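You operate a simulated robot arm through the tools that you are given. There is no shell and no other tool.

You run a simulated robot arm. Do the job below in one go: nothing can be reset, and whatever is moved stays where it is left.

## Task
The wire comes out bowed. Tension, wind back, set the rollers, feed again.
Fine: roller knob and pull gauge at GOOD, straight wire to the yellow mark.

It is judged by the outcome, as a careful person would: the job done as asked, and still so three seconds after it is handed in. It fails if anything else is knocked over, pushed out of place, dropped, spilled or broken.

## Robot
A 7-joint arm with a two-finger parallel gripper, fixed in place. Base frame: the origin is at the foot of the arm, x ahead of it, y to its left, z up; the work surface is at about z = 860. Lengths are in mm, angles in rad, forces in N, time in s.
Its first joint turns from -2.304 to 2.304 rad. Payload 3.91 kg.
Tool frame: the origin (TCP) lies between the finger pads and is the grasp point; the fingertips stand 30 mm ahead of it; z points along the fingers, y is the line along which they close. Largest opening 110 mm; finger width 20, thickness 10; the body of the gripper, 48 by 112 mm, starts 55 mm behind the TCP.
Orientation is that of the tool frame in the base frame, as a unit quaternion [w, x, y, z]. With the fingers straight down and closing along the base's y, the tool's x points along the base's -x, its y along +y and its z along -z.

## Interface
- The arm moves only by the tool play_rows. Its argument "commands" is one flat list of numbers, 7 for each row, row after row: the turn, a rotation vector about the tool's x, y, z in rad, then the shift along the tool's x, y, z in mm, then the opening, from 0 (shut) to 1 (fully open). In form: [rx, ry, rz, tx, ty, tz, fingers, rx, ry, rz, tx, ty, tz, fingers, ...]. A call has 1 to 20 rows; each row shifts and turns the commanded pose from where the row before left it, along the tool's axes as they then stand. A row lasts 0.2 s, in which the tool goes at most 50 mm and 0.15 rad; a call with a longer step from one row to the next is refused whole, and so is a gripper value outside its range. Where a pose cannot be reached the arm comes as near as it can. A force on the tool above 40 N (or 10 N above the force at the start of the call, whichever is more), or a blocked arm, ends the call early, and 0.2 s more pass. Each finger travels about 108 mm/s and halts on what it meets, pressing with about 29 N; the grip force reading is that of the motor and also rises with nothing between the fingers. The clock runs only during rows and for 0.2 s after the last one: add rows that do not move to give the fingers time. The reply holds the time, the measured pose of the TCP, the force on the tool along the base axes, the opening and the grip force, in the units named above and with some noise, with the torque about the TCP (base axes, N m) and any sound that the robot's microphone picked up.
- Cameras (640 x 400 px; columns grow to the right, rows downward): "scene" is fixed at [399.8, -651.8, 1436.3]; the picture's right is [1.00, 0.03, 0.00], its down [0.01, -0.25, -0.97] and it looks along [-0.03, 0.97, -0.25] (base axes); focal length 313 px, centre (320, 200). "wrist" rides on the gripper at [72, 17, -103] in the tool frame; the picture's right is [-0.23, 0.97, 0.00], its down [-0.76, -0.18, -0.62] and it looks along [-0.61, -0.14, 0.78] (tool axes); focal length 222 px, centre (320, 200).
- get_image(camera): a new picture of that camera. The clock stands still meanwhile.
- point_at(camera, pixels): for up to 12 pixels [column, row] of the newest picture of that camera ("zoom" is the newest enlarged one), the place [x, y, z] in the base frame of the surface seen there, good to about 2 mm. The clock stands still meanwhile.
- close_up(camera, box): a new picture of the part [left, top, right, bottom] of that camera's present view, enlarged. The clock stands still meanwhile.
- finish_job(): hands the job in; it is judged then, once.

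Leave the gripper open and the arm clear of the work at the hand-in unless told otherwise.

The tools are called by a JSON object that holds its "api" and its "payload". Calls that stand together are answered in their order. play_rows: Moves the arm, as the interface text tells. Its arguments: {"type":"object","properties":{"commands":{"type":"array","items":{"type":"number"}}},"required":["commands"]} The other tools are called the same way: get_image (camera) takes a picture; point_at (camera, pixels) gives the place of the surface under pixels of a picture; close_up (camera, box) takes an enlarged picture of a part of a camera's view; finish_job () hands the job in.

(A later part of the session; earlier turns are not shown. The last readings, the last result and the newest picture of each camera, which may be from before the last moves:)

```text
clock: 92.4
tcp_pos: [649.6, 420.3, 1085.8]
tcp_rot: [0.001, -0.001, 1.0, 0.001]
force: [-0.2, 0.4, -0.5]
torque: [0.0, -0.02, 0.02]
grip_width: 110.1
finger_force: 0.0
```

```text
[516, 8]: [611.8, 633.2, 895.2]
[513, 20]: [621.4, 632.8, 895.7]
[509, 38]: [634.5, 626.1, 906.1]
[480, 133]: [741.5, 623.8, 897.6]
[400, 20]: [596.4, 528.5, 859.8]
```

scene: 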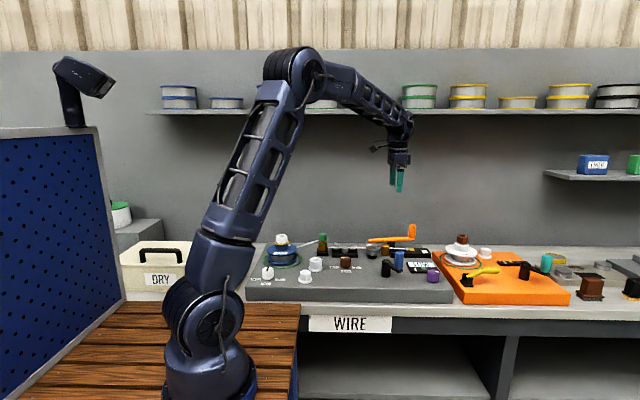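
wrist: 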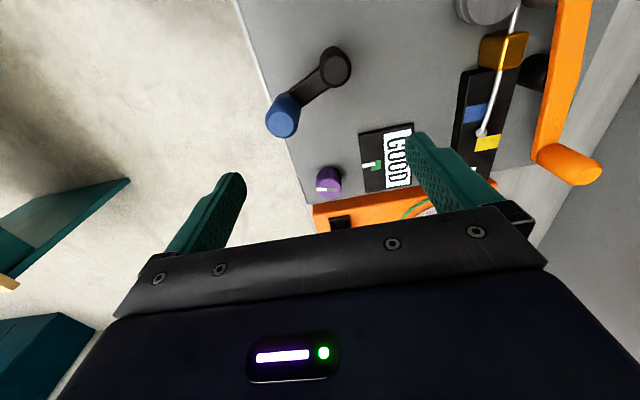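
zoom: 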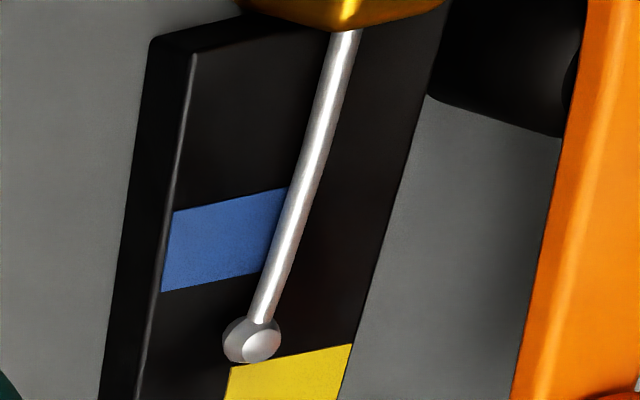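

The bow is unchanged from the start. Before going on I check whether the rollers themselves responded to the knob, by repeating the initial close-ups of rollers, spool knob and post.

{"api": "close_up", "payload": {"camera": "scene", "box": [305, 222, 369, 262]}}

{"api": "close_up", "payload": {"camera": "scene", "box": [240, 215, 350, 305]}}

{"api": "close_up", "payload": {"camera": "scene", "box": [360, 215, 440, 265]}}

```text
10.00 times, centred on (337, 242) of scene
```

zoom: 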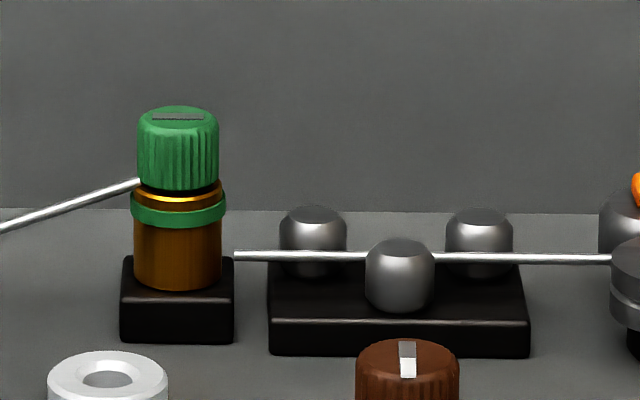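

```text
4.44 times, centred on (295, 260) of scene
```

zoom: 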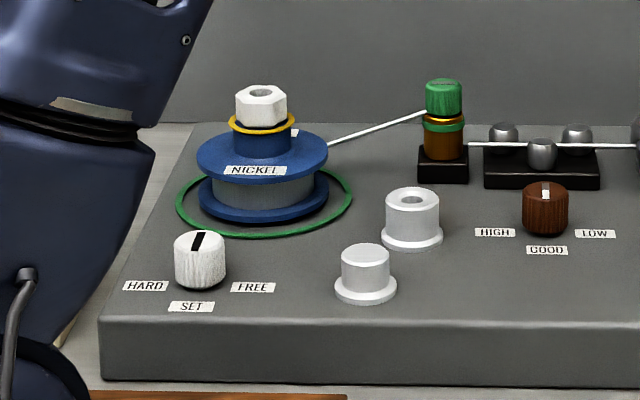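

```text
8.00 times, centred on (400, 240) of scene
```

zoom: 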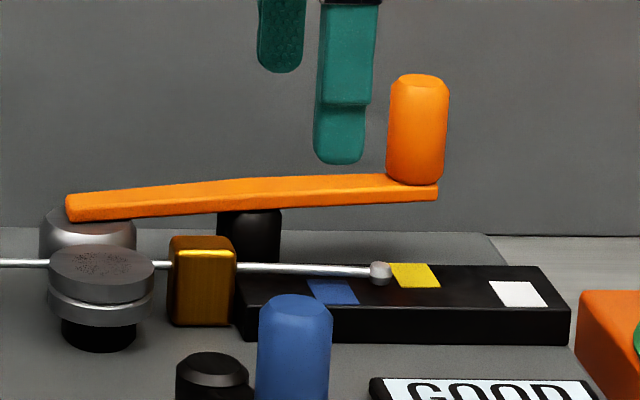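

The rollers are fixed in place (only the knob turned), and all else is unchanged. The rest of the feed to the yellow mark may be what takes the bow out, so I feed on to the yellow mark and judge there. I re-grip the crank at (641, 384).

{"api": "play_rows", "payload": {"commands": [0, 0, 0, 8.6, -36.5, 0, 0.6, 0, 0, 0, 0, 0, 40, 0.6, 0, 0, 0, 0, 0, 40, 0.6, 0, 0, 0, 0, 0, 25, 0.6, 0, 0, 0, 0, 0, 16, 0.6, 0, 0, 0, 0, 0, 0, 0.6, 0, 0, 0, 0, 0, 0, 0.1, 0, 0, 0, 0, 0, 0, 0.1, 0, 0, 0, 0, 0, 0, 0.1, 0, 0, 0, 0, 0, 0, 0.1]}}

{"api": "close_up", "payload": {"camera": "scene", "box": [340, 205, 460, 295]}}

```text
clock: 94.6
tcp_pos: [642.9, 385.0, 965.0]
tcp_rot: [0.001, -0.002, 1.0, 0.0]
force: [-6.1, 14.2, -3.2]
torque: [-0.41, -0.46, 0.0]
grip_width: 30.7
finger_force: 45.5
```

```text
4.44 times, centred on (400, 250) of scene
```

zoom: 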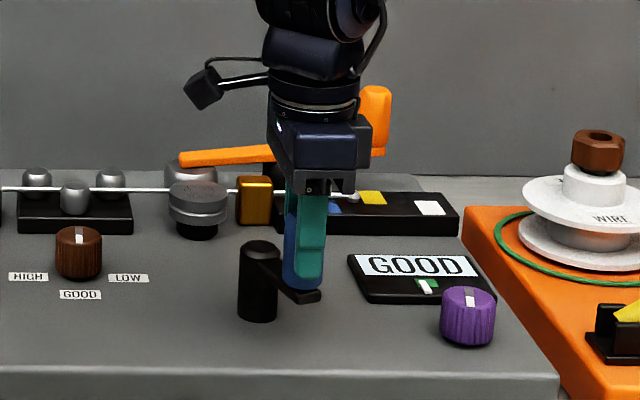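

Gripped. I correct 1.2 mm and feed 1.5 rad (about 15 mm).

{"api": "play_rows", "payload": {"commands": [0, 0, 0, 0.4, 1.2, 0, 0.1, 0, 0, 0, 9.33, -2.82, 0, 0.1, 0, 0, 0, 9.66, -1.39, 0, 0.1, 0, 0, 0, 9.75, 0.05, 0, 0.1, 0, 0, 0, 9.64, 1.52, 0, 0.1, 0, 0, 0, 9.3, 2.94, 0, 0.1, 0, 0, 0, 8.76, 4.3, 0, 0.1, 0, 0, 0, 8.01, 5.56, 0, 0.1, 0, 0, 0, 7.1, 6.69, 0, 0.1, 0, 0, 0, 6.02, 7.68, 0, 0.1, 0, 0, 0, 4.81, 8.5, 0, 0.1, 0, 0, 0, 0, 0, 0, 0.1]}}

{"api": "close_up", "payload": {"camera": "scene", "box": [360, 225, 440, 275]}}

{"api": "get_image", "payload": {"camera": "wrist"}}

```text
clock: 97.2
tcp_pos: [560.1, 416.7, 964.4]
tcp_rot: [0.001, 0.0, 1.0, 0.001]
force: [29.2, 11.1, -5.8]
torque: [-1.01, -0.69, -0.02]
grip_width: 30.9
finger_force: 45.3
```

```text
8.00 times, centred on (400, 250) of scene
```

zoom: 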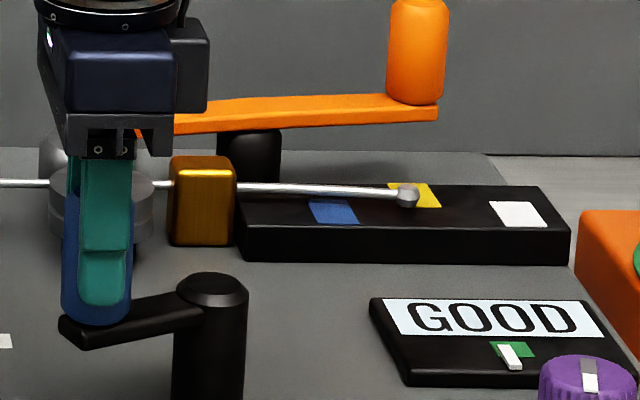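

```text
taken
```

wrist: 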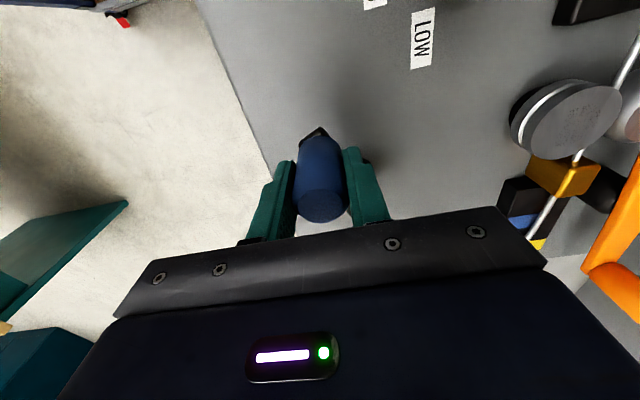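

The ball is around x = 755 and the wire is still visibly bowed (sagging toward the front at (408,195) in the zoom). So the bowed length has to come back completely, right to the guide: the marks lie 50 mm apart and the guide face is one such step before blue. I wind all the way back, starting with 2.7 rad counter-clockwise on a refitted circle (centre (619.5, 445.4), R 65.3).

{"api": "play_rows", "payload": {"commands": [0, 0, 0, -2.4, 0.9, 0, 0.1, 0, 0, 0, -4.91, -8.46, 0, 0.1, 0, 0, 0, -6.12, -7.64, 0, 0.1, 0, 0, 0, -7.19, -6.64, 0, 0.1, 0, 0, 0, -8.1, -5.48, 0, 0.1, 0, 0, 0, -8.83, -4.21, 0, 0.1, 0, 0, 0, -9.35, -2.85, 0, 0.1, 0, 0, 0, -9.69, -1.42, 0, 0.1, 0, 0, 0, -9.78, 0.05, 0, 0.1, 0, 0, 0, -9.67, 1.5, 0, 0.1, 0, 0, 0, -9.35, 2.94, 0, 0.1, 0, 0, 0, -8.79, 4.3, 0, 0.1, 0, 0, 0, -8.05, 5.57, 0, 0.1, 0, 0, 0, -7.13, 6.7, 0, 0.1, 0, 0, 0, -6.05, 7.7, 0, 0.1, 0, 0, 0, -4.83, 8.52, 0, 0.1, 0, 0, 0, -3.49, 9.12, 0, 0.1, 0, 0, 0, -2.1, 9.55, 0, 0.1, 0, 0, 0, -0.65, 9.76, 0, 0.1, 0, 0, 0, 0, 0, 0, 0.1]}}

{"api": "close_up", "payload": {"camera": "scene", "box": [360, 225, 440, 275]}}

```text
clock: 101.4
tcp_pos: [684.2, 448.9, 966.1]
tcp_rot: [0.001, -0.001, 1.0, 0.001]
force: [-17.2, -1.2, -7.2]
torque: [-0.6, 0.92, 0.0]
grip_width: 30.7
finger_force: 45.1
```

```text
8.00 times, centred on (400, 250) of scene
```

zoom: 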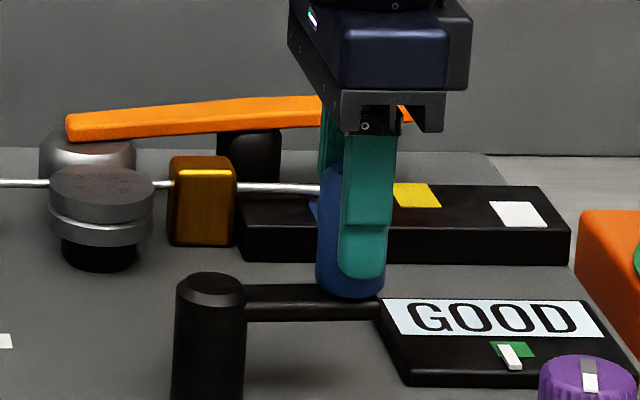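

Good progress. I correct 1.4 mm and wind another 2.7 rad back.

{"api": "play_rows", "payload": {"commands": [0, 0, 0, 1.4, 0, 0.4, 0.1, 0, 0, 0, 0.82, 9.76, 0, 0.1, 0, 0, 0, 2.27, 9.51, 0, 0.1, 0, 0, 0, 3.66, 9.07, 0, 0.1, 0, 0, 0, 4.98, 8.43, 0, 0.1, 0, 0, 0, 6.18, 7.59, 0, 0.1, 0, 0, 0, 7.24, 6.57, 0, 0.1, 0, 0, 0, 8.15, 5.42, 0, 0.1, 0, 0, 0, 8.86, 4.14, 0, 0.1, 0, 0, 0, 9.38, 2.77, 0, 0.1, 0, 0, 0, 9.69, 1.35, 0, 0.1, 0, 0, 0, 9.82, -0.13, 0, 0.1, 0, 0, 0, 9.65, -1.59, 0, 0.1, 0, 0, 0, 9.32, -3.02, 0, 0.1, 0, 0, 0, 8.75, -4.37, 0, 0.1, 0, 0, 0, 8.0, -5.63, 0, 0.1, 0, 0, 0, 7.06, -6.75, 0, 0.1, 0, 0, 0, 6.0, -7.76, 0, 0.1, 0, 0, 0, 4.75, -8.57, 0, 0.1, 0, 0, 0, 0, 0, 0, 0.1]}}

{"api": "close_up", "payload": {"camera": "scene", "box": [360, 225, 440, 275]}}

```text
clock: 103.0
tcp_pos: [658.3, 496.5, 964.3]
tcp_rot: [0.0, 0.0, 1.0, 0.0]
force: [-8.7, -9.3, 7.3]
torque: [-0.17, -0.49, -0.01]
grip_width: 30.7
finger_force: 44.9
stopped in row 8: the force on the tool passed its limit at 41 N (the readings are from after the stop); the commanded pose is now the measured one
```

```text
8.00 times, centred on (400, 250) of scene
```

zoom: 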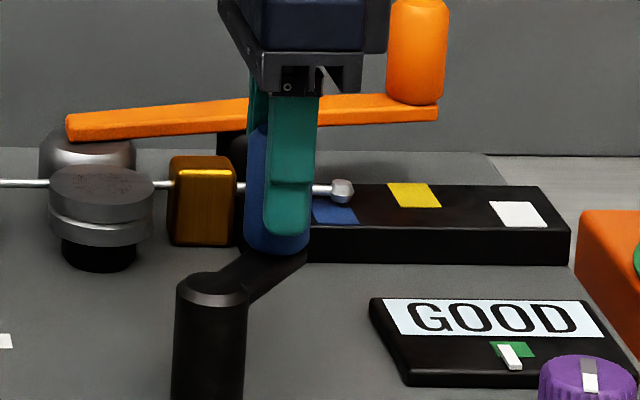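

Stopped at a side force near the same crank angle as once before; nothing is touching, the ball is at ≈720. I correct slightly and continue winding back 2.7 rad.

{"api": "play_rows", "payload": {"commands": [0, 0, 0, 0.6, -0.7, 0, 0.1, 0, 0, 0, 8.17, 5.31, 0, 0.1, 0, 0, 0, 8.87, 4.02, 0, 0.1, 0, 0, 0, 9.38, 2.65, 0, 0.1, 0, 0, 0, 9.66, 1.23, 0, 0.1, 0, 0, 0, 9.74, -0.24, 0, 0.1, 0, 0, 0, 9.59, -1.69, 0, 0.1, 0, 0, 0, 9.23, -3.1, 0, 0.1, 0, 0, 0, 8.67, -4.45, 0, 0.1, 0, 0, 0, 7.9, -5.69, 0, 0.1, 0, 0, 0, 6.97, -6.81, 0, 0.1, 0, 0, 0, 5.87, -7.77, 0, 0.1, 0, 0, 0, 4.64, -8.56, 0, 0.1, 0, 0, 0, 3.31, -9.17, 0, 0.1, 0, 0, 0, 1.9, -9.56, 0, 0.1, 0, 0, 0, 0.45, -9.73, 0, 0.1, 0, 0, 0, -1.0, -9.69, 0, 0.1, 0, 0, 0, -2.44, -9.42, 0, 0.1, 0, 0, 0, 0, 0, 0, 0.1]}}

{"api": "close_up", "payload": {"camera": "scene", "box": [360, 225, 440, 275]}}

```text
clock: 107.0
tcp_pos: [558.2, 421.6, 964.4]
tcp_rot: [0.0, -0.001, 1.0, 0.0]
force: [-9.9, -4.0, 28.1]
torque: [-0.15, 0.55, 0.0]
grip_width: 30.6
finger_force: 44.9
```

```text
8.00 times, centred on (400, 250) of scene
```

zoom: 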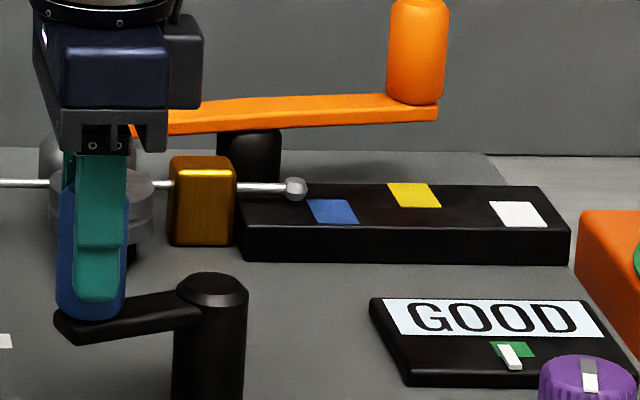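

Ball ≈695, moving in. Upward force 28 N, so I raise 2 mm, and wind 2.25 rad further (to ≈674).

{"api": "play_rows", "payload": {"commands": [0, 0, 0, 0.8, -0.3, -2, 0.1, 0, 0, 0, -3.83, -8.97, 0, 0.1, 0, 0, 0, -5.12, -8.28, 0, 0.1, 0, 0, 0, -6.31, -7.44, 0, 0.1, 0, 0, 0, -7.34, -6.4, 0, 0.1, 0, 0, 0, -8.22, -5.24, 0, 0.1, 0, 0, 0, -8.9, -3.94, 0, 0.1, 0, 0, 0, -9.38, -2.57, 0, 0.1, 0, 0, 0, -9.67, -1.14, 0, 0.1, 0, 0, 0, -9.74, 0.32, 0, 0.1, 0, 0, 0, -9.58, 1.76, 0, 0.1, 0, 0, 0, -9.2, 3.18, 0, 0.1, 0, 0, 0, -8.62, 4.52, 0, 0.1, 0, 0, 0, -7.85, 5.75, 0, 0.1, 0, 0, 0, -6.91, 6.86, 0, 0.1, 0, 0, 0, -5.81, 7.82, 0, 0.1, 0, 0, 0, 0, 0, 0, 0.1]}}

{"api": "close_up", "payload": {"camera": "scene", "box": [360, 225, 440, 275]}}

```text
clock: 109.0
tcp_pos: [611.2, 380.2, 965.8]
tcp_rot: [-0.001, -0.001, 1.0, 0.0]
force: [2.0, 6.2, -12.5]
torque: [0.49, -0.69, -0.01]
grip_width: 31.1
finger_force: 44.6
stopped in row 9: the force on the tool passed its limit at 40 N (the readings are from after the stop); the commanded pose is now the measured one
```

```text
8.00 times, centred on (400, 250) of scene
```

zoom: 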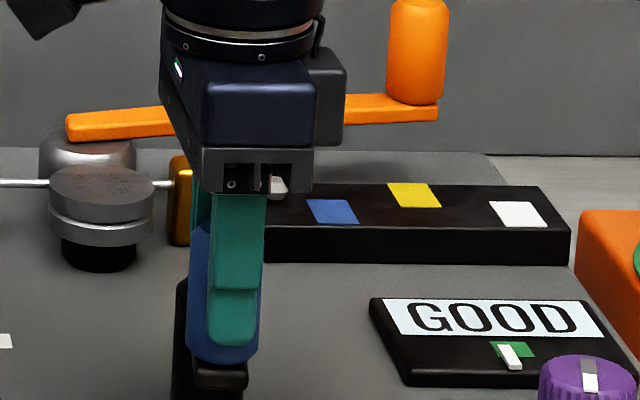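

Stopped on a brief 40 N; nothing is in the way. I relax it and continue 1.05 rad.

{"api": "play_rows", "payload": {"commands": [0, 0, 0, -0.2, 0.5, 0.8, 0.1, 0, 0, 0, -9.73, -0.46, 0, 0.1, 0, 0, 0, -9.69, 0.99, 0, 0.1, 0, 0, 0, -9.44, 2.44, 0, 0.1, 0, 0, 0, -8.97, 3.82, 0, 0.1, 0, 0, 0, -8.29, 5.12, 0, 0.1, 0, 0, 0, -7.44, 6.29, 0, 0.1, 0, 0, 0, -6.4, 7.34, 0, 0.1, 0, 0, 0, 0, 0, 0, 0.1]}}

{"api": "close_up", "payload": {"camera": "scene", "box": [360, 225, 440, 275]}}

```text
clock: 111.0
tcp_pos: [669.7, 406.2, 964.8]
tcp_rot: [0.0, -0.001, 1.0, 0.0]
force: [-9.4, 6.7, 15.4]
torque: [-0.08, 1.05, 0.0]
grip_width: 30.6
finger_force: 45.5
```

```text
8.00 times, centred on (400, 250) of scene
```

zoom: 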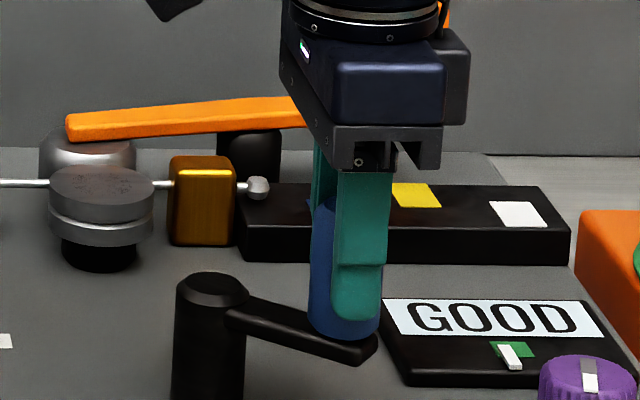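

Ball ≈675, gap ≈5 mm. I go on 0.6 rad to bring it up to the guide, watching for resistance.

{"api": "play_rows", "payload": {"commands": [0, 0, 0, 0.8, 0.5, -1, 0.1, 0, 0, 0, -5.24, 8.21, 0, 0.1, 0, 0, 0, -3.95, 8.89, 0, 0.1, 0, 0, 0, -2.58, 9.39, 0, 0.1, 0, 0, 0, -1.15, 9.67, 0, 0.1, 0, 0, 0, 0, 0, 0, 0.1]}}

{"api": "close_up", "payload": {"camera": "scene", "box": [360, 225, 440, 275]}}

{"api": "get_image", "payload": {"camera": "wrist"}}

```text
clock: 112.4
tcp_pos: [683.9, 443.2, 965.0]
tcp_rot: [-0.001, -0.002, 1.0, 0.0]
force: [7.7, -0.8, -7.0]
torque: [-0.27, 1.0, 0.0]
grip_width: 30.7
finger_force: 45.4
```

```text
8.00 times, centred on (400, 250) of scene
```

zoom: 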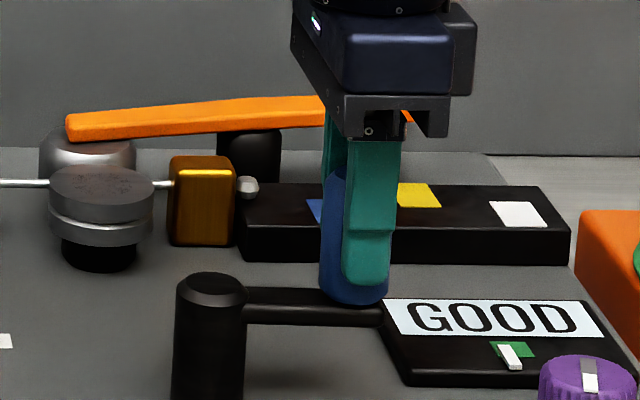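

```text
taken
```

wrist: 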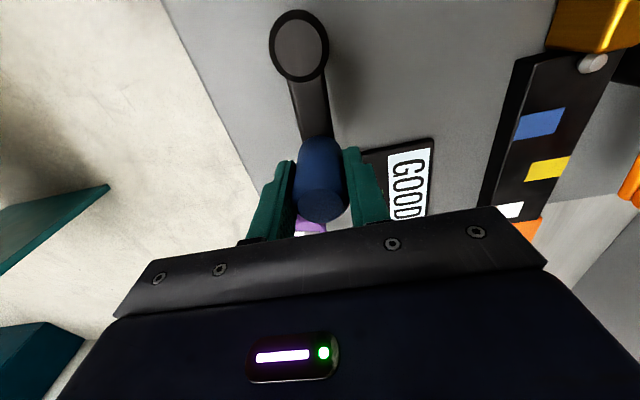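

The ball is just touching the guide face, with no resistance so far. I try one more 0.15 rad step slowly to feel whether this is the stop.

{"api": "play_rows", "payload": {"commands": [0, 0, 0, -0.5, 0, 0.4, 0.1, 0, 0, 0, 0.15, 4.9, 0, 0.1, 0, 0, 0, 0.2, 4.85, 0, 0.1, 0, 0, 0, 0, 0, 0, 0.1]}}

{"api": "close_up", "payload": {"camera": "scene", "box": [376, 232, 424, 262]}}

{"api": "close_up", "payload": {"camera": "wrist", "box": [500, 0, 640, 150]}}

```text
clock: 113.4
tcp_pos: [684.7, 452.0, 964.0]
tcp_rot: [-0.001, -0.001, 1.0, 0.0]
force: [5.0, -0.3, -0.5]
torque: [-0.3, -0.04, 0.0]
grip_width: 30.8
finger_force: 45.2
```

```text
13.33 times, centred on (400, 247) of scene
```

zoom: 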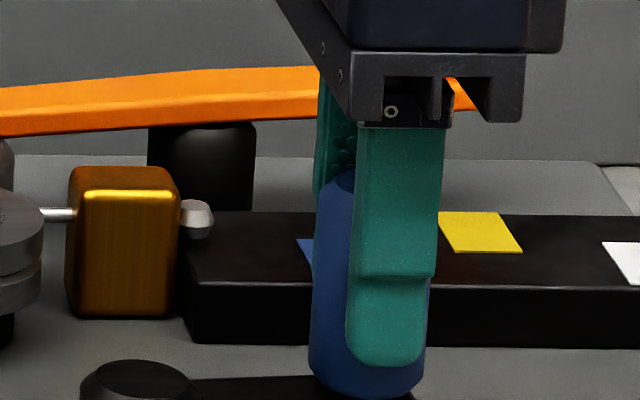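

```text
2.67 times, centred on (570, 75) of wrist
```

zoom: 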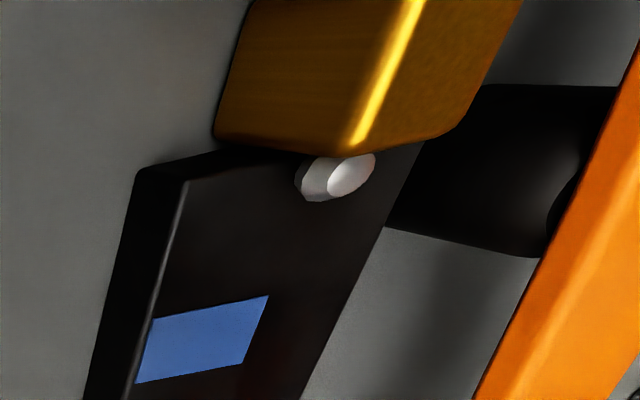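

No resistance yet; the ball sits against the guide's face. I take one more 0.2 rad to see if it stops there.

{"api": "play_rows", "payload": {"commands": [0, 0, 0, 0.6, 4.8, 0, 0.1, 0, 0, 0, 1.0, 4.75, 0, 0.1, 0, 0, 0, 0.8, 3.2, 0, 0.1, 0, 0, 0, 0, 0, 0, 0.1]}}

{"api": "close_up", "payload": {"camera": "scene", "box": [376, 232, 424, 262]}}

```text
clock: 114.4
tcp_pos: [680.8, 466.7, 964.0]
tcp_rot: [0.0, -0.002, 1.0, 0.0]
force: [1.2, -0.5, -4.1]
torque: [-0.11, 0.01, 0.04]
grip_width: 30.9
finger_force: 44.9
```

```text
13.33 times, centred on (400, 247) of scene
```

zoom: 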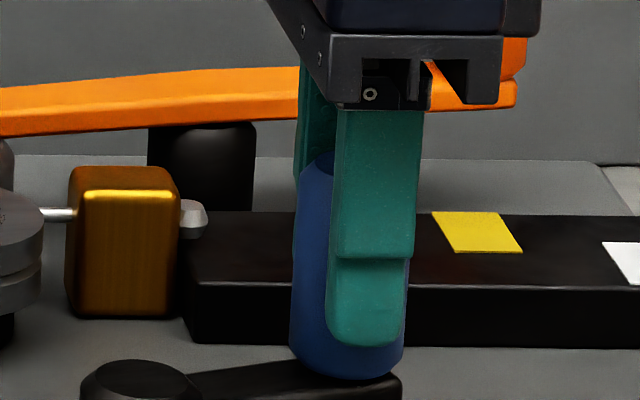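

It keeps going into the guide with no resistance, so the wire can be taken fully in. I take it 0.45 rad further so the tip is wholly inside the guide, then feed out fresh.

{"api": "play_rows", "payload": {"commands": [0, 0, 0, 3.9, 8.93, 0, 0.1, 0, 0, 0, 5.18, 8.25, 0, 0.1, 0, 0, 0, 6.35, 7.38, 0, 0.1, 0, 0, 0, 0, 0, 0, 0.1]}}

{"api": "close_up", "payload": {"camera": "scene", "box": [376, 232, 424, 262]}}

{"api": "get_image", "payload": {"camera": "wrist"}}

```text
clock: 115.4
tcp_pos: [665.2, 490.6, 966.0]
tcp_rot: [-0.001, -0.001, 1.0, 0.0]
force: [6.0, 4.1, -8.7]
torque: [-0.01, -1.36, -0.01]
grip_width: 30.4
finger_force: 45.2
```

```text
13.33 times, centred on (400, 247) of scene
```

zoom: 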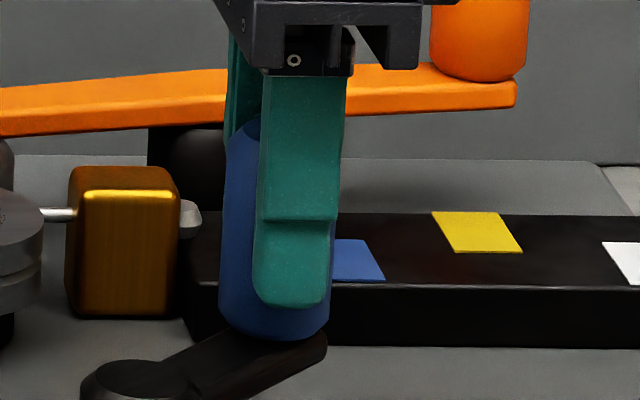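

```text
taken
```

wrist: 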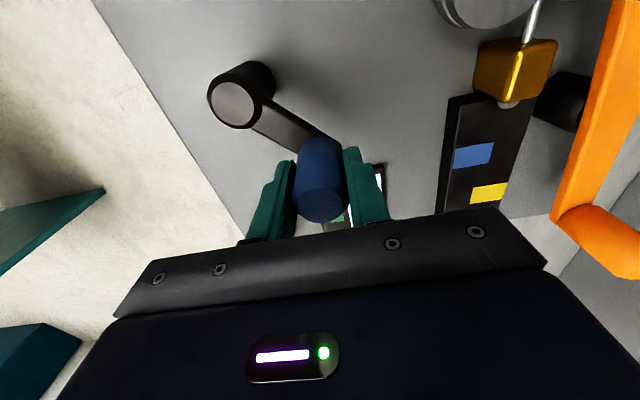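

The tip moved only ~2 mm this time. I turn 0.3 rad more to see if it has reached its end.

{"api": "play_rows", "payload": {"commands": [0, 0, 0, 7.39, 6.35, 0, 0.1, 0, 0, 0, 8.2, 5.2, 0, 0.1, 0, 0, 0, 0, 0, 0, 0.1]}}

{"api": "close_up", "payload": {"camera": "scene", "box": [376, 232, 424, 262]}}

```text
clock: 116.2
tcp_pos: [650.4, 502.9, 964.4]
tcp_rot: [0.0, -0.001, 1.0, -0.001]
force: [10.3, 21.1, -9.8]
torque: [0.27, -1.14, 0.03]
grip_width: 30.3
finger_force: 45.4
```

```text
13.33 times, centred on (400, 247) of scene
```

zoom: 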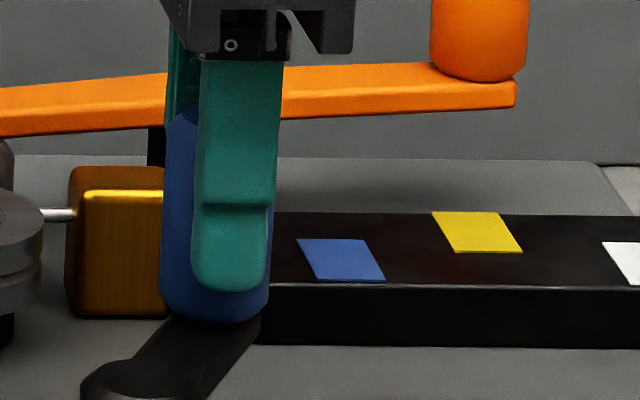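

The view is blocked; I look from the wrist camera at the guide's exit.

{"api": "get_image", "payload": {"camera": "wrist"}}

{"api": "close_up", "payload": {"camera": "wrist", "box": [420, 0, 560, 200]}}

```text
taken
```

wrist: 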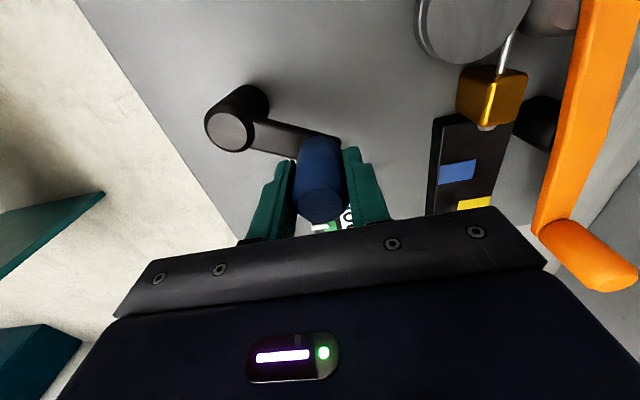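

```text
2.00 times, centred on (490, 100) of wrist
```

zoom: 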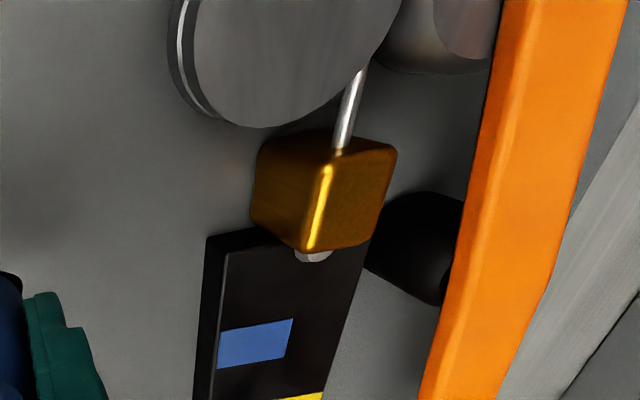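

The ball nose just shows at the guide: the wire is fully in, and the gauge reads GOOD. Now I feed clockwise; first 2.55 rad.

{"api": "play_rows", "payload": {"commands": [0, 0, 0, -0.6, 1.0, 0.3, 0.1, 0, 0, 0, -8.24, -5.29, 0, 0.1, 0, 0, 0, -7.35, -6.45, 0, 0.1, 0, 0, 0, -6.31, -7.49, 0, 0.1, 0, 0, 0, -5.11, -8.35, 0, 0.1, 0, 0, 0, -3.81, -9.01, 0, 0.1, 0, 0, 0, -2.42, -9.48, 0, 0.1, 0, 0, 0, -0.98, -9.74, 0, 0.1, 0, 0, 0, 0.49, -9.77, 0, 0.1, 0, 0, 0, 1.94, -9.59, 0, 0.1, 0, 0, 0, 3.36, -9.19, 0, 0.1, 0, 0, 0, 4.69, -8.59, 0, 0.1, 0, 0, 0, 5.92, -7.79, 0, 0.1, 0, 0, 0, 7.02, -6.82, 0, 0.1, 0, 0, 0, 7.96, -5.69, 0, 0.1, 0, 0, 0, 8.71, -4.44, 0, 0.1, 0, 0, 0, 9.3, -3.09, 0, 0.1, 0, 0, 0, 9.64, -1.66, 0, 0.1, 0, 0, 0, 0, 0, 0, 0.1]}}

{"api": "close_up", "payload": {"camera": "scene", "box": [360, 225, 440, 275]}}

```text
clock: 120.2
tcp_pos: [626.0, 380.7, 964.9]
tcp_rot: [0.0, -0.002, 1.0, 0.0]
force: [-1.3, 25.1, 2.6]
torque: [0.54, -0.55, 0.05]
grip_width: 30.5
finger_force: 45.5
```

```text
8.00 times, centred on (400, 250) of scene
```

zoom: 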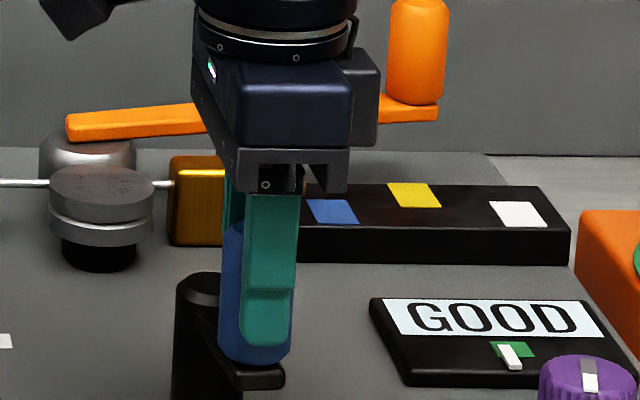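

25 N in +y: I correct 1.8 mm, and feed another 2.55 rad.

{"api": "play_rows", "payload": {"commands": [0, 0, 0, 0, 1.8, 0, 0.1, 0, 0, 0, 9.79, -0.2, 0, 0.1, 0, 0, 0, 9.7, 1.26, 0, 0.1, 0, 0, 0, 9.4, 2.69, 0, 0.1, 0, 0, 0, 8.9, 4.07, 0, 0.1, 0, 0, 0, 8.19, 5.36, 0, 0.1, 0, 0, 0, 7.3, 6.51, 0, 0.1, 0, 0, 0, 6.25, 7.56, 0, 0.1, 0, 0, 0, 5.05, 8.39, 0, 0.1, 0, 0, 0, 3.72, 9.03, 0, 0.1, 0, 0, 0, 2.34, 9.5, 0, 0.1, 0, 0, 0, 0.9, 9.75, 0, 0.1, 0, 0, 0, -0.57, 9.76, 0, 0.1, 0, 0, 0, -2.03, 9.58, 0, 0.1, 0, 0, 0, -3.42, 9.15, 0, 0.1, 0, 0, 0, -4.76, 8.54, 0, 0.1, 0, 0, 0, -5.99, 7.75, 0, 0.1, 0, 0, 0, -7.07, 6.76, 0, 0.1, 0, 0, 0, 0, 0, 0, 0.1]}}

{"api": "close_up", "payload": {"camera": "scene", "box": [360, 225, 440, 275]}}

```text
clock: 124.2
tcp_pos: [579.1, 496.8, 965.9]
tcp_rot: [0.0, -0.001, 1.0, 0.0]
force: [5.8, -7.1, -8.1]
torque: [0.04, -0.3, 0.0]
grip_width: 30.5
finger_force: 45.3
```

```text
8.00 times, centred on (400, 250) of scene
```

zoom: 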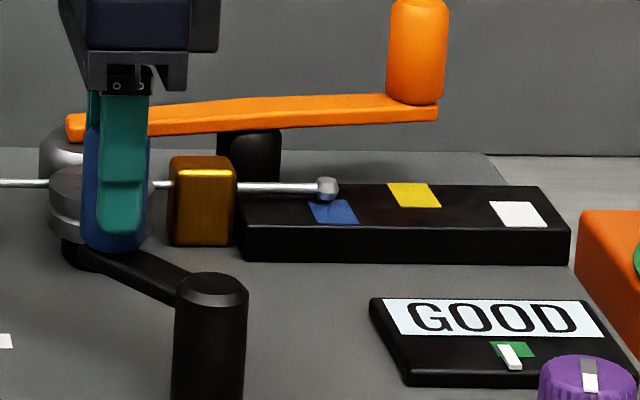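

Ball ≈711 over the blue mark again, with a little slip having occurred at the wound-in stop. I feed 2.5 rad more.

{"api": "play_rows", "payload": {"commands": [0, 0, 0, -0.4, -0.5, 0.4, 0.1, 0, 0, 0, -8.02, 5.63, 0, 0.1, 0, 0, 0, -8.76, 4.37, 0, 0.1, 0, 0, 0, -9.32, 3.01, 0, 0.1, 0, 0, 0, -9.65, 1.58, 0, 0.1, 0, 0, 0, -9.79, 0.12, 0, 0.1, 0, 0, 0, -9.69, -1.34, 0, 0.1, 0, 0, 0, -9.39, -2.78, 0, 0.1, 0, 0, 0, -7.4, -4.2, 0, 0.1, 0, 0, 0, -8.24, -5.29, 0, 0.1, 0, 0, 0, -7.35, -6.45, 0, 0.1, 0, 0, 0, -6.31, -7.49, 0, 0.1, 0, 0, 0, -5.11, -8.35, 0, 0.1, 0, 0, 0, -4.3, -8.5, 0, 0.1, 0, 0, 0, -2.42, -9.48, 0, 0.1, 0, 0, 0, -0.98, -9.74, 0, 0.1, 0, 0, 0, 0.49, -9.77, 0, 0.1, 0, 0, 0, 1.94, -9.59, 0, 0.1, 0, 0, 0, 0, 0, 0, 0.1]}}

{"api": "get_image", "payload": {"camera": "wrist"}}

{"api": "close_up", "payload": {"camera": "wrist", "box": [500, 0, 640, 180]}}

```text
clock: 128.2
tcp_pos: [682.1, 428.8, 966.2]
tcp_rot: [0.0, -0.002, 1.0, 0.001]
force: [-26.8, 9.0, 8.4]
torque: [0.3, -0.72, -0.01]
grip_width: 30.5
finger_force: 44.7
```

```text
taken
```

wrist: 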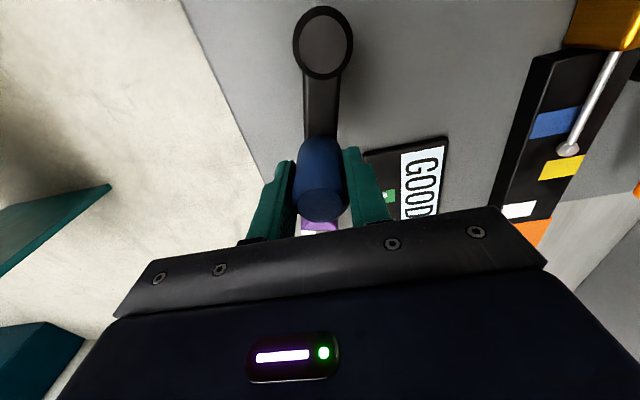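

```text
2.22 times, centred on (570, 90) of wrist
```

zoom: 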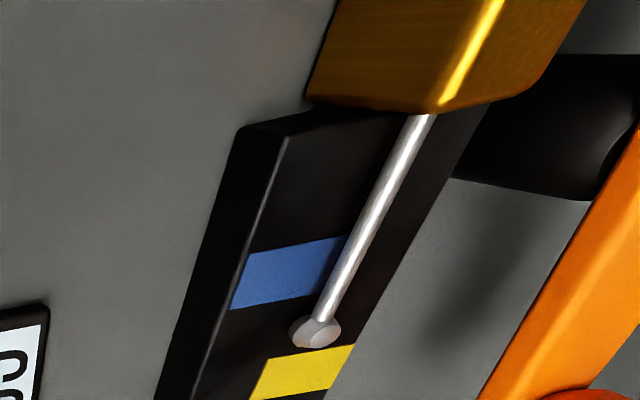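

I measure the ball and wire here.

{"api": "point_at", "payload": {"camera": "wrist", "pixels": [[567, 150], [613, 58], [605, 74], [597, 90], [589, 107], [581, 123], [573, 139]]}}

{"api": "close_up", "payload": {"camera": "scene", "box": [360, 225, 440, 275]}}

```text
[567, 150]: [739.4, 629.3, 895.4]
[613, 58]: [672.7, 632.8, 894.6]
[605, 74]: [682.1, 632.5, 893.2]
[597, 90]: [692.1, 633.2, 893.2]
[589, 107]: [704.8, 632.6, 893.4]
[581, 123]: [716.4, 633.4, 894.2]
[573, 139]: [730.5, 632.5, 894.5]
```

```text
8.00 times, centred on (400, 250) of scene
```

zoom: 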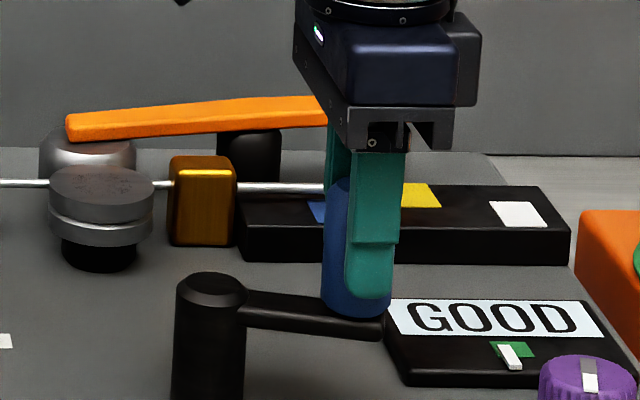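

The wire is now straight: y = 632.8, 632.5, 633.2, 632.6, 633.4, 632.5 from x = 673 to 730. Ball at x≈739; yellow centre x≈768, so about 2.8 rad to go. I feed 1.5 rad.

{"api": "play_rows", "payload": {"commands": [0, 0, 0, 1.8, 0.6, -0.5, 0.1, 0, 0, 0, 3.36, -9.19, 0, 0.1, 0, 0, 0, 4.69, -8.59, 0, 0.1, 0, 0, 0, 5.92, -7.79, 0, 0.1, 0, 0, 0, 7.02, -6.82, 0, 0.1, 0, 0, 0, 7.96, -5.3, 0, 0.1, 0, 0, 0, 8.71, -4.1, 0, 0.1, 0, 0, 0, 9.3, -2.8, 0, 0.1, 0, 0, 0, 9.64, -1.5, 0, 0.1, 0, 0, 0, 9.79, -0.2, 0, 0.1, 0, 0, 0, 9.7, 1.26, 0, 0.1, 0, 0, 0, 0, 0, 0, 0.1]}}

{"api": "close_up", "payload": {"camera": "scene", "box": [360, 225, 440, 275]}}

{"api": "get_image", "payload": {"camera": "wrist"}}

```text
clock: 130.6
tcp_pos: [610.3, 381.6, 965.5]
tcp_rot: [-0.002, -0.002, 1.0, -0.002]
force: [-4.4, -11.5, 7.0]
torque: [0.7, 0.51, -0.04]
grip_width: 31.0
finger_force: 45.3
stopped in row 11: the force on the tool passed its limit at 40 N (the readings are from after the stop); the commanded pose is now the measured one
```

```text
8.00 times, centred on (400, 250) of scene
```

zoom: 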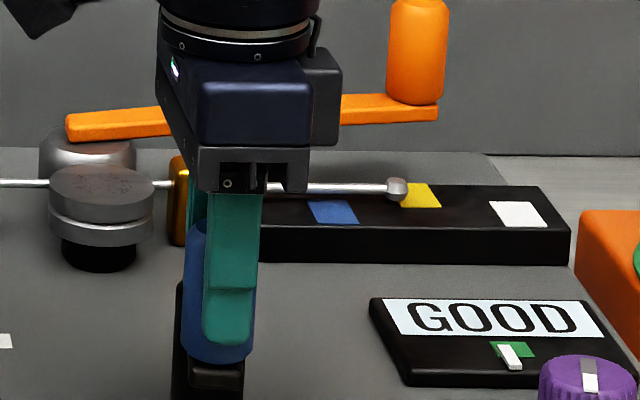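

```text
taken
```

wrist: 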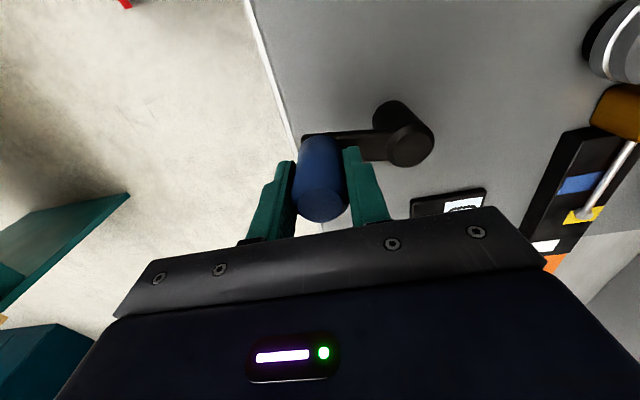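

The wire now lies flat and straight in the scene view. I measure the ball.

{"api": "point_at", "payload": {"camera": "wrist", "pixels": [[582, 213], [600, 185], [612, 170], [592, 217], [597, 210], [574, 220], [575, 185]]}}

{"api": "close_up", "payload": {"camera": "scene", "box": [396, 238, 428, 258]}}

{"api": "point_at", "payload": {"camera": "zoom", "pixels": [[270, 200], [310, 200], [330, 160], [400, 210], [440, 240], [340, 240], [290, 160], [410, 165]]}}

```text
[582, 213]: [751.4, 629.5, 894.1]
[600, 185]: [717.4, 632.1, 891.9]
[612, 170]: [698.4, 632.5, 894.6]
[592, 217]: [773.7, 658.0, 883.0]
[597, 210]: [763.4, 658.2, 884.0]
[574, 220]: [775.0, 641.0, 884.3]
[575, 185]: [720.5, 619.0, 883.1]
```

```text
16.00 times, centred on (412, 248) of scene
```

zoom: 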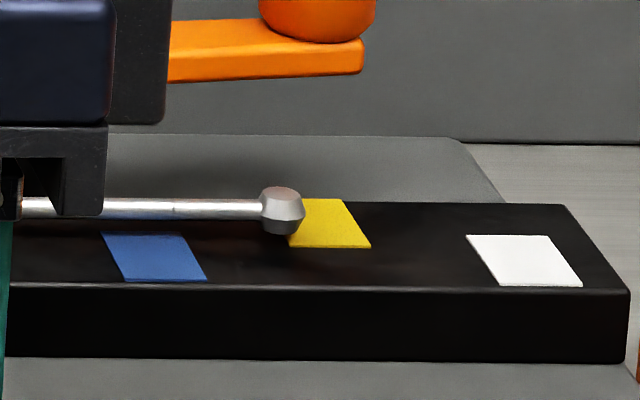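

```text
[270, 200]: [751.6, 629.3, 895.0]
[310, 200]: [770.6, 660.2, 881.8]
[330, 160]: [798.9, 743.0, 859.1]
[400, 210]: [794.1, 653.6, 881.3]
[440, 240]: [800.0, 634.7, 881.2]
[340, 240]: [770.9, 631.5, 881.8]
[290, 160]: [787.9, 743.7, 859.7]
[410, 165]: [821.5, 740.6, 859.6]
```

Ball centre ≈755, yellow spans x≈757–779 (centre 768). I feed 0.9 rad more, then fine-adjust.

{"api": "play_rows", "payload": {"commands": [0, 0, 0, 0.3, -0.7, -0.4, 0.1, 0, 0, 0, 9.56, 2.08, 0, 0.1, 0, 0, 0, 9.14, 3.49, 0, 0.1, 0, 0, 0, 8.52, 4.8, 0, 0.1, 0, 0, 0, 7.69, 6.02, 0, 0.1, 0, 0, 0, 6.72, 7.11, 0, 0.1, 0, 0, 0, 5.58, 8.04, 0, 0.1, 0, 0, 0, 0, 0, 0, 0.1]}}

{"api": "close_up", "payload": {"camera": "scene", "box": [396, 238, 428, 258]}}

{"api": "point_at", "payload": {"camera": "zoom", "pixels": [[300, 200], [320, 205], [330, 210], [350, 240], [360, 215], [150, 208], [220, 208]]}}

```text
clock: 132.3
tcp_pos: [564.0, 413.0, 966.0]
tcp_rot: [-0.001, -0.001, 1.0, -0.002]
force: [21.8, 10.5, -18.8]
torque: [0.77, -0.45, 0.0]
grip_width: 30.4
finger_force: 44.8
```

```text
16.00 times, centred on (412, 248) of scene
```

zoom: 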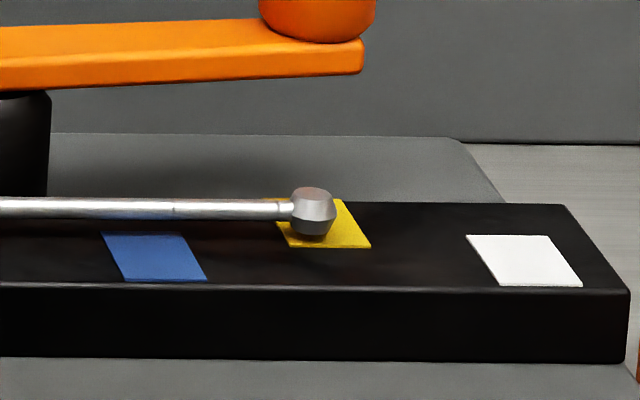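

```text
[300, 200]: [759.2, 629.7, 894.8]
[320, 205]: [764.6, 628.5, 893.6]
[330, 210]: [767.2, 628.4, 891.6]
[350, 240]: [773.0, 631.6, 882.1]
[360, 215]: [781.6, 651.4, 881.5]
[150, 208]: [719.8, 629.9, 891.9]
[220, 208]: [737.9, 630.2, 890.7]
```

The wire is straight and the ball centre is at ≈763. About 5 mm more: 0.45 rad.

{"api": "play_rows", "payload": {"commands": [0, 0, 0, -1.6, 0.8, 1, 0.1, 0, 0, 0, 4.33, 8.81, 0, 0.1, 0, 0, 0, 2.96, 9.35, 0, 0.1, 0, 0, 0, 1.52, 9.65, 0, 0.1, 0, 0, 0, 0, 0, 0, 0.1]}}

{"api": "close_up", "payload": {"camera": "scene", "box": [396, 238, 428, 258]}}

{"api": "point_at", "payload": {"camera": "zoom", "pixels": [[315, 205], [330, 205], [345, 210], [350, 240], [300, 240], [365, 240], [345, 205]]}}

```text
clock: 133.6
tcp_pos: [554.9, 440.8, 964.3]
tcp_rot: [-0.002, -0.002, 1.0, -0.001]
force: [-0.9, -0.6, 15.5]
torque: [0.36, 1.2, -0.02]
grip_width: 30.7
finger_force: 44.9
```

```text
16.00 times, centred on (412, 248) of scene
```

zoom: 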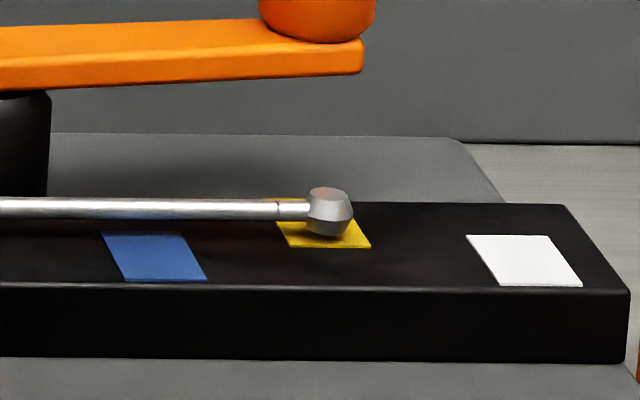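

```text
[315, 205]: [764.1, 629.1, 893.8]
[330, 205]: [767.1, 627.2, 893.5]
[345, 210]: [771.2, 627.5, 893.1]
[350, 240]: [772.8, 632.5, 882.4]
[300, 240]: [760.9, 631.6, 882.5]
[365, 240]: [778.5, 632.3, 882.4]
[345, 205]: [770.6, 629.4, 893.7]
```

Ball centre x≈767, on the middle of the yellow mark, side forces near zero. I open the gripper, rise straight up, and check everything.

{"api": "play_rows", "payload": {"commands": [0, 0, 0, 0, 0, 0, 0.5, 0, 0, 0, 0, 0, 0, 0.6, 0, 0, 0, 0, 0, 0, 0.6, 0, 0, 0, 0, 0, -30, 0.6, 0, 0, 0, 0, 0, -40, 0.6, 0, 0, 0, 0, 0, -45, 0.6, 0, 0, 0, 0, 0, -45, 1, 0, 0, 0, 0, 0, -45, 1, 0, 0, 0, 0, 0, 0, 1]}}

{"api": "close_up", "payload": {"camera": "scene", "box": [340, 215, 460, 305]}}

{"api": "close_up", "payload": {"camera": "scene", "box": [396, 238, 428, 258]}}

{"api": "close_up", "payload": {"camera": "scene", "box": [240, 215, 350, 305]}}

```text
clock: 135.6
tcp_pos: [556.2, 440.5, 1170.0]
tcp_rot: [-0.001, -0.001, 1.0, -0.001]
force: [-0.9, 0.0, -0.4]
torque: [-0.04, 0.0, 0.01]
grip_width: 110.1
finger_force: 0.0
```

```text
4.44 times, centred on (400, 260) of scene
```

zoom: 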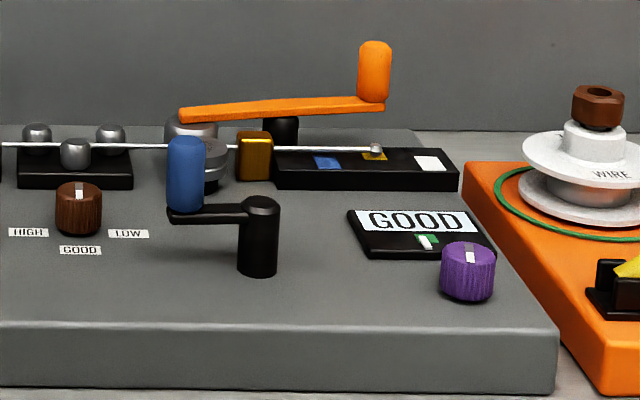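

```text
16.00 times, centred on (412, 248) of scene
```

zoom: 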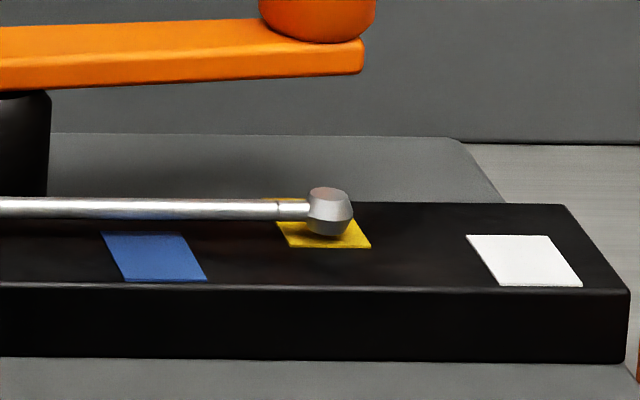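

```text
4.44 times, centred on (295, 260) of scene
```

zoom: 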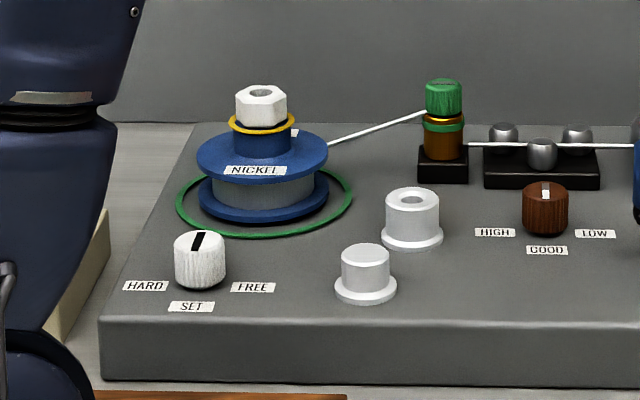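

Gauge GOOD, roller knob GOOD, ball on yellow, everything else undisturbed. I take a last look from above at the wire's straightness from (650, 420, 1100).

{"api": "play_rows", "payload": {"commands": [0, 0, 0, -47, -10, 35, 1, 0, 0, 0, -47, -10, 35, 1, 0, 0, 0, 0, 0, 0, 1]}}

{"api": "close_up", "payload": {"camera": "wrist", "box": [445, 40, 535, 160]}}

{"api": "close_up", "payload": {"camera": "wrist", "box": [320, 100, 430, 200]}}

```text
refused: row 1 steps farther than a row can; nothing moved
```

```text
3.33 times, centred on (490, 100) of wrist
```

zoom: 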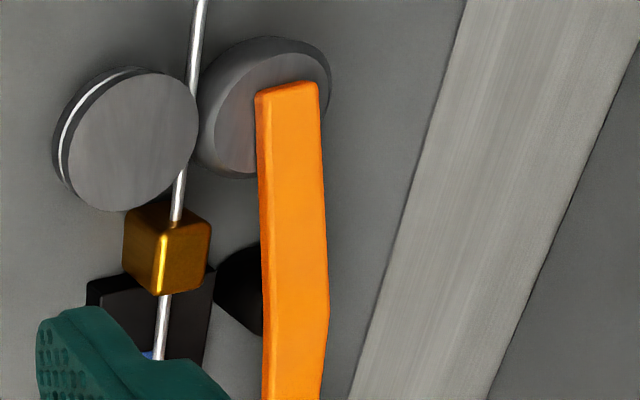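

```text
4.00 times, centred on (375, 150) of wrist
```

zoom: 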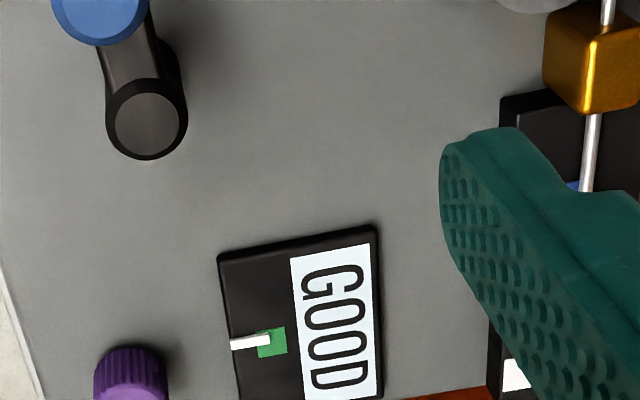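

The step was too long, so nothing moved. I repeat it in smaller steps.

{"api": "play_rows", "payload": {"commands": [0, 0, 0, -32, -7, 22, 1, 0, 0, 0, -32, -7, 22, 1, 0, 0, 0, -30, -6, 22, 1, 0, 0, 0, 0, 0, 0, 1]}}

{"api": "get_image", "payload": {"camera": "wrist"}}

{"api": "close_up", "payload": {"camera": "wrist", "box": [445, 40, 535, 160]}}

```text
clock: 136.6
tcp_pos: [649.9, 420.7, 1103.2]
tcp_rot: [-0.002, -0.002, 1.0, -0.001]
force: [-0.5, -0.7, 0.3]
torque: [0.02, 0.01, -0.01]
grip_width: 109.9
finger_force: 0.1
```

```text
taken
```

wrist: 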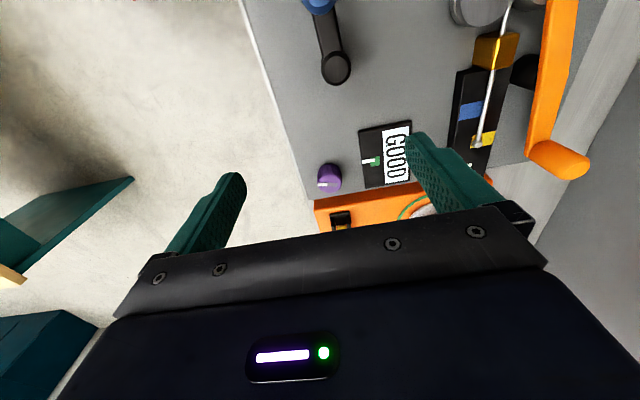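

```text
3.33 times, centred on (490, 100) of wrist
```

zoom: 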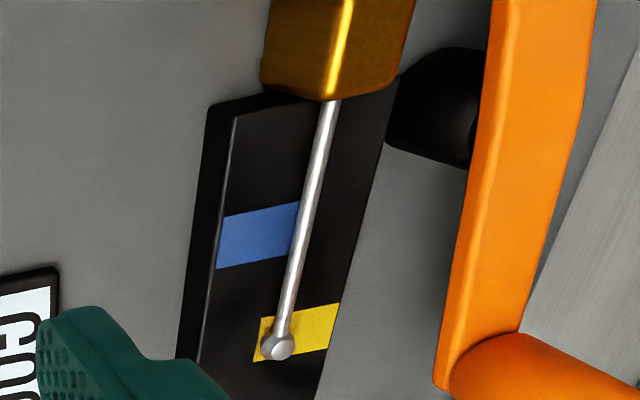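

From above the wire is a straight line from guide (328,105) to ball (280,345). I verify ball and yellow edges once more.

{"api": "point_at", "payload": {"camera": "zoom", "pixels": [[277, 347], [325, 105], [315, 155], [304, 210], [294, 260], [285, 310], [330, 310], [325, 350], [258, 325], [256, 358], [336, 306], [328, 348]]}}

```text
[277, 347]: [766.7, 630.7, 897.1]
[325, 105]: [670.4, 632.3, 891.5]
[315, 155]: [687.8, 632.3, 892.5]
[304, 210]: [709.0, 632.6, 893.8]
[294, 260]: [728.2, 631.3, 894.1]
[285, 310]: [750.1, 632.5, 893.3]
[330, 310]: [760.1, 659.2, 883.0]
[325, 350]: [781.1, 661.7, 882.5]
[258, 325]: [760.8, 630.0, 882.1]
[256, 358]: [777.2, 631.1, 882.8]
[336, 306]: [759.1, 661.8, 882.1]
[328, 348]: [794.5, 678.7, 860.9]
```

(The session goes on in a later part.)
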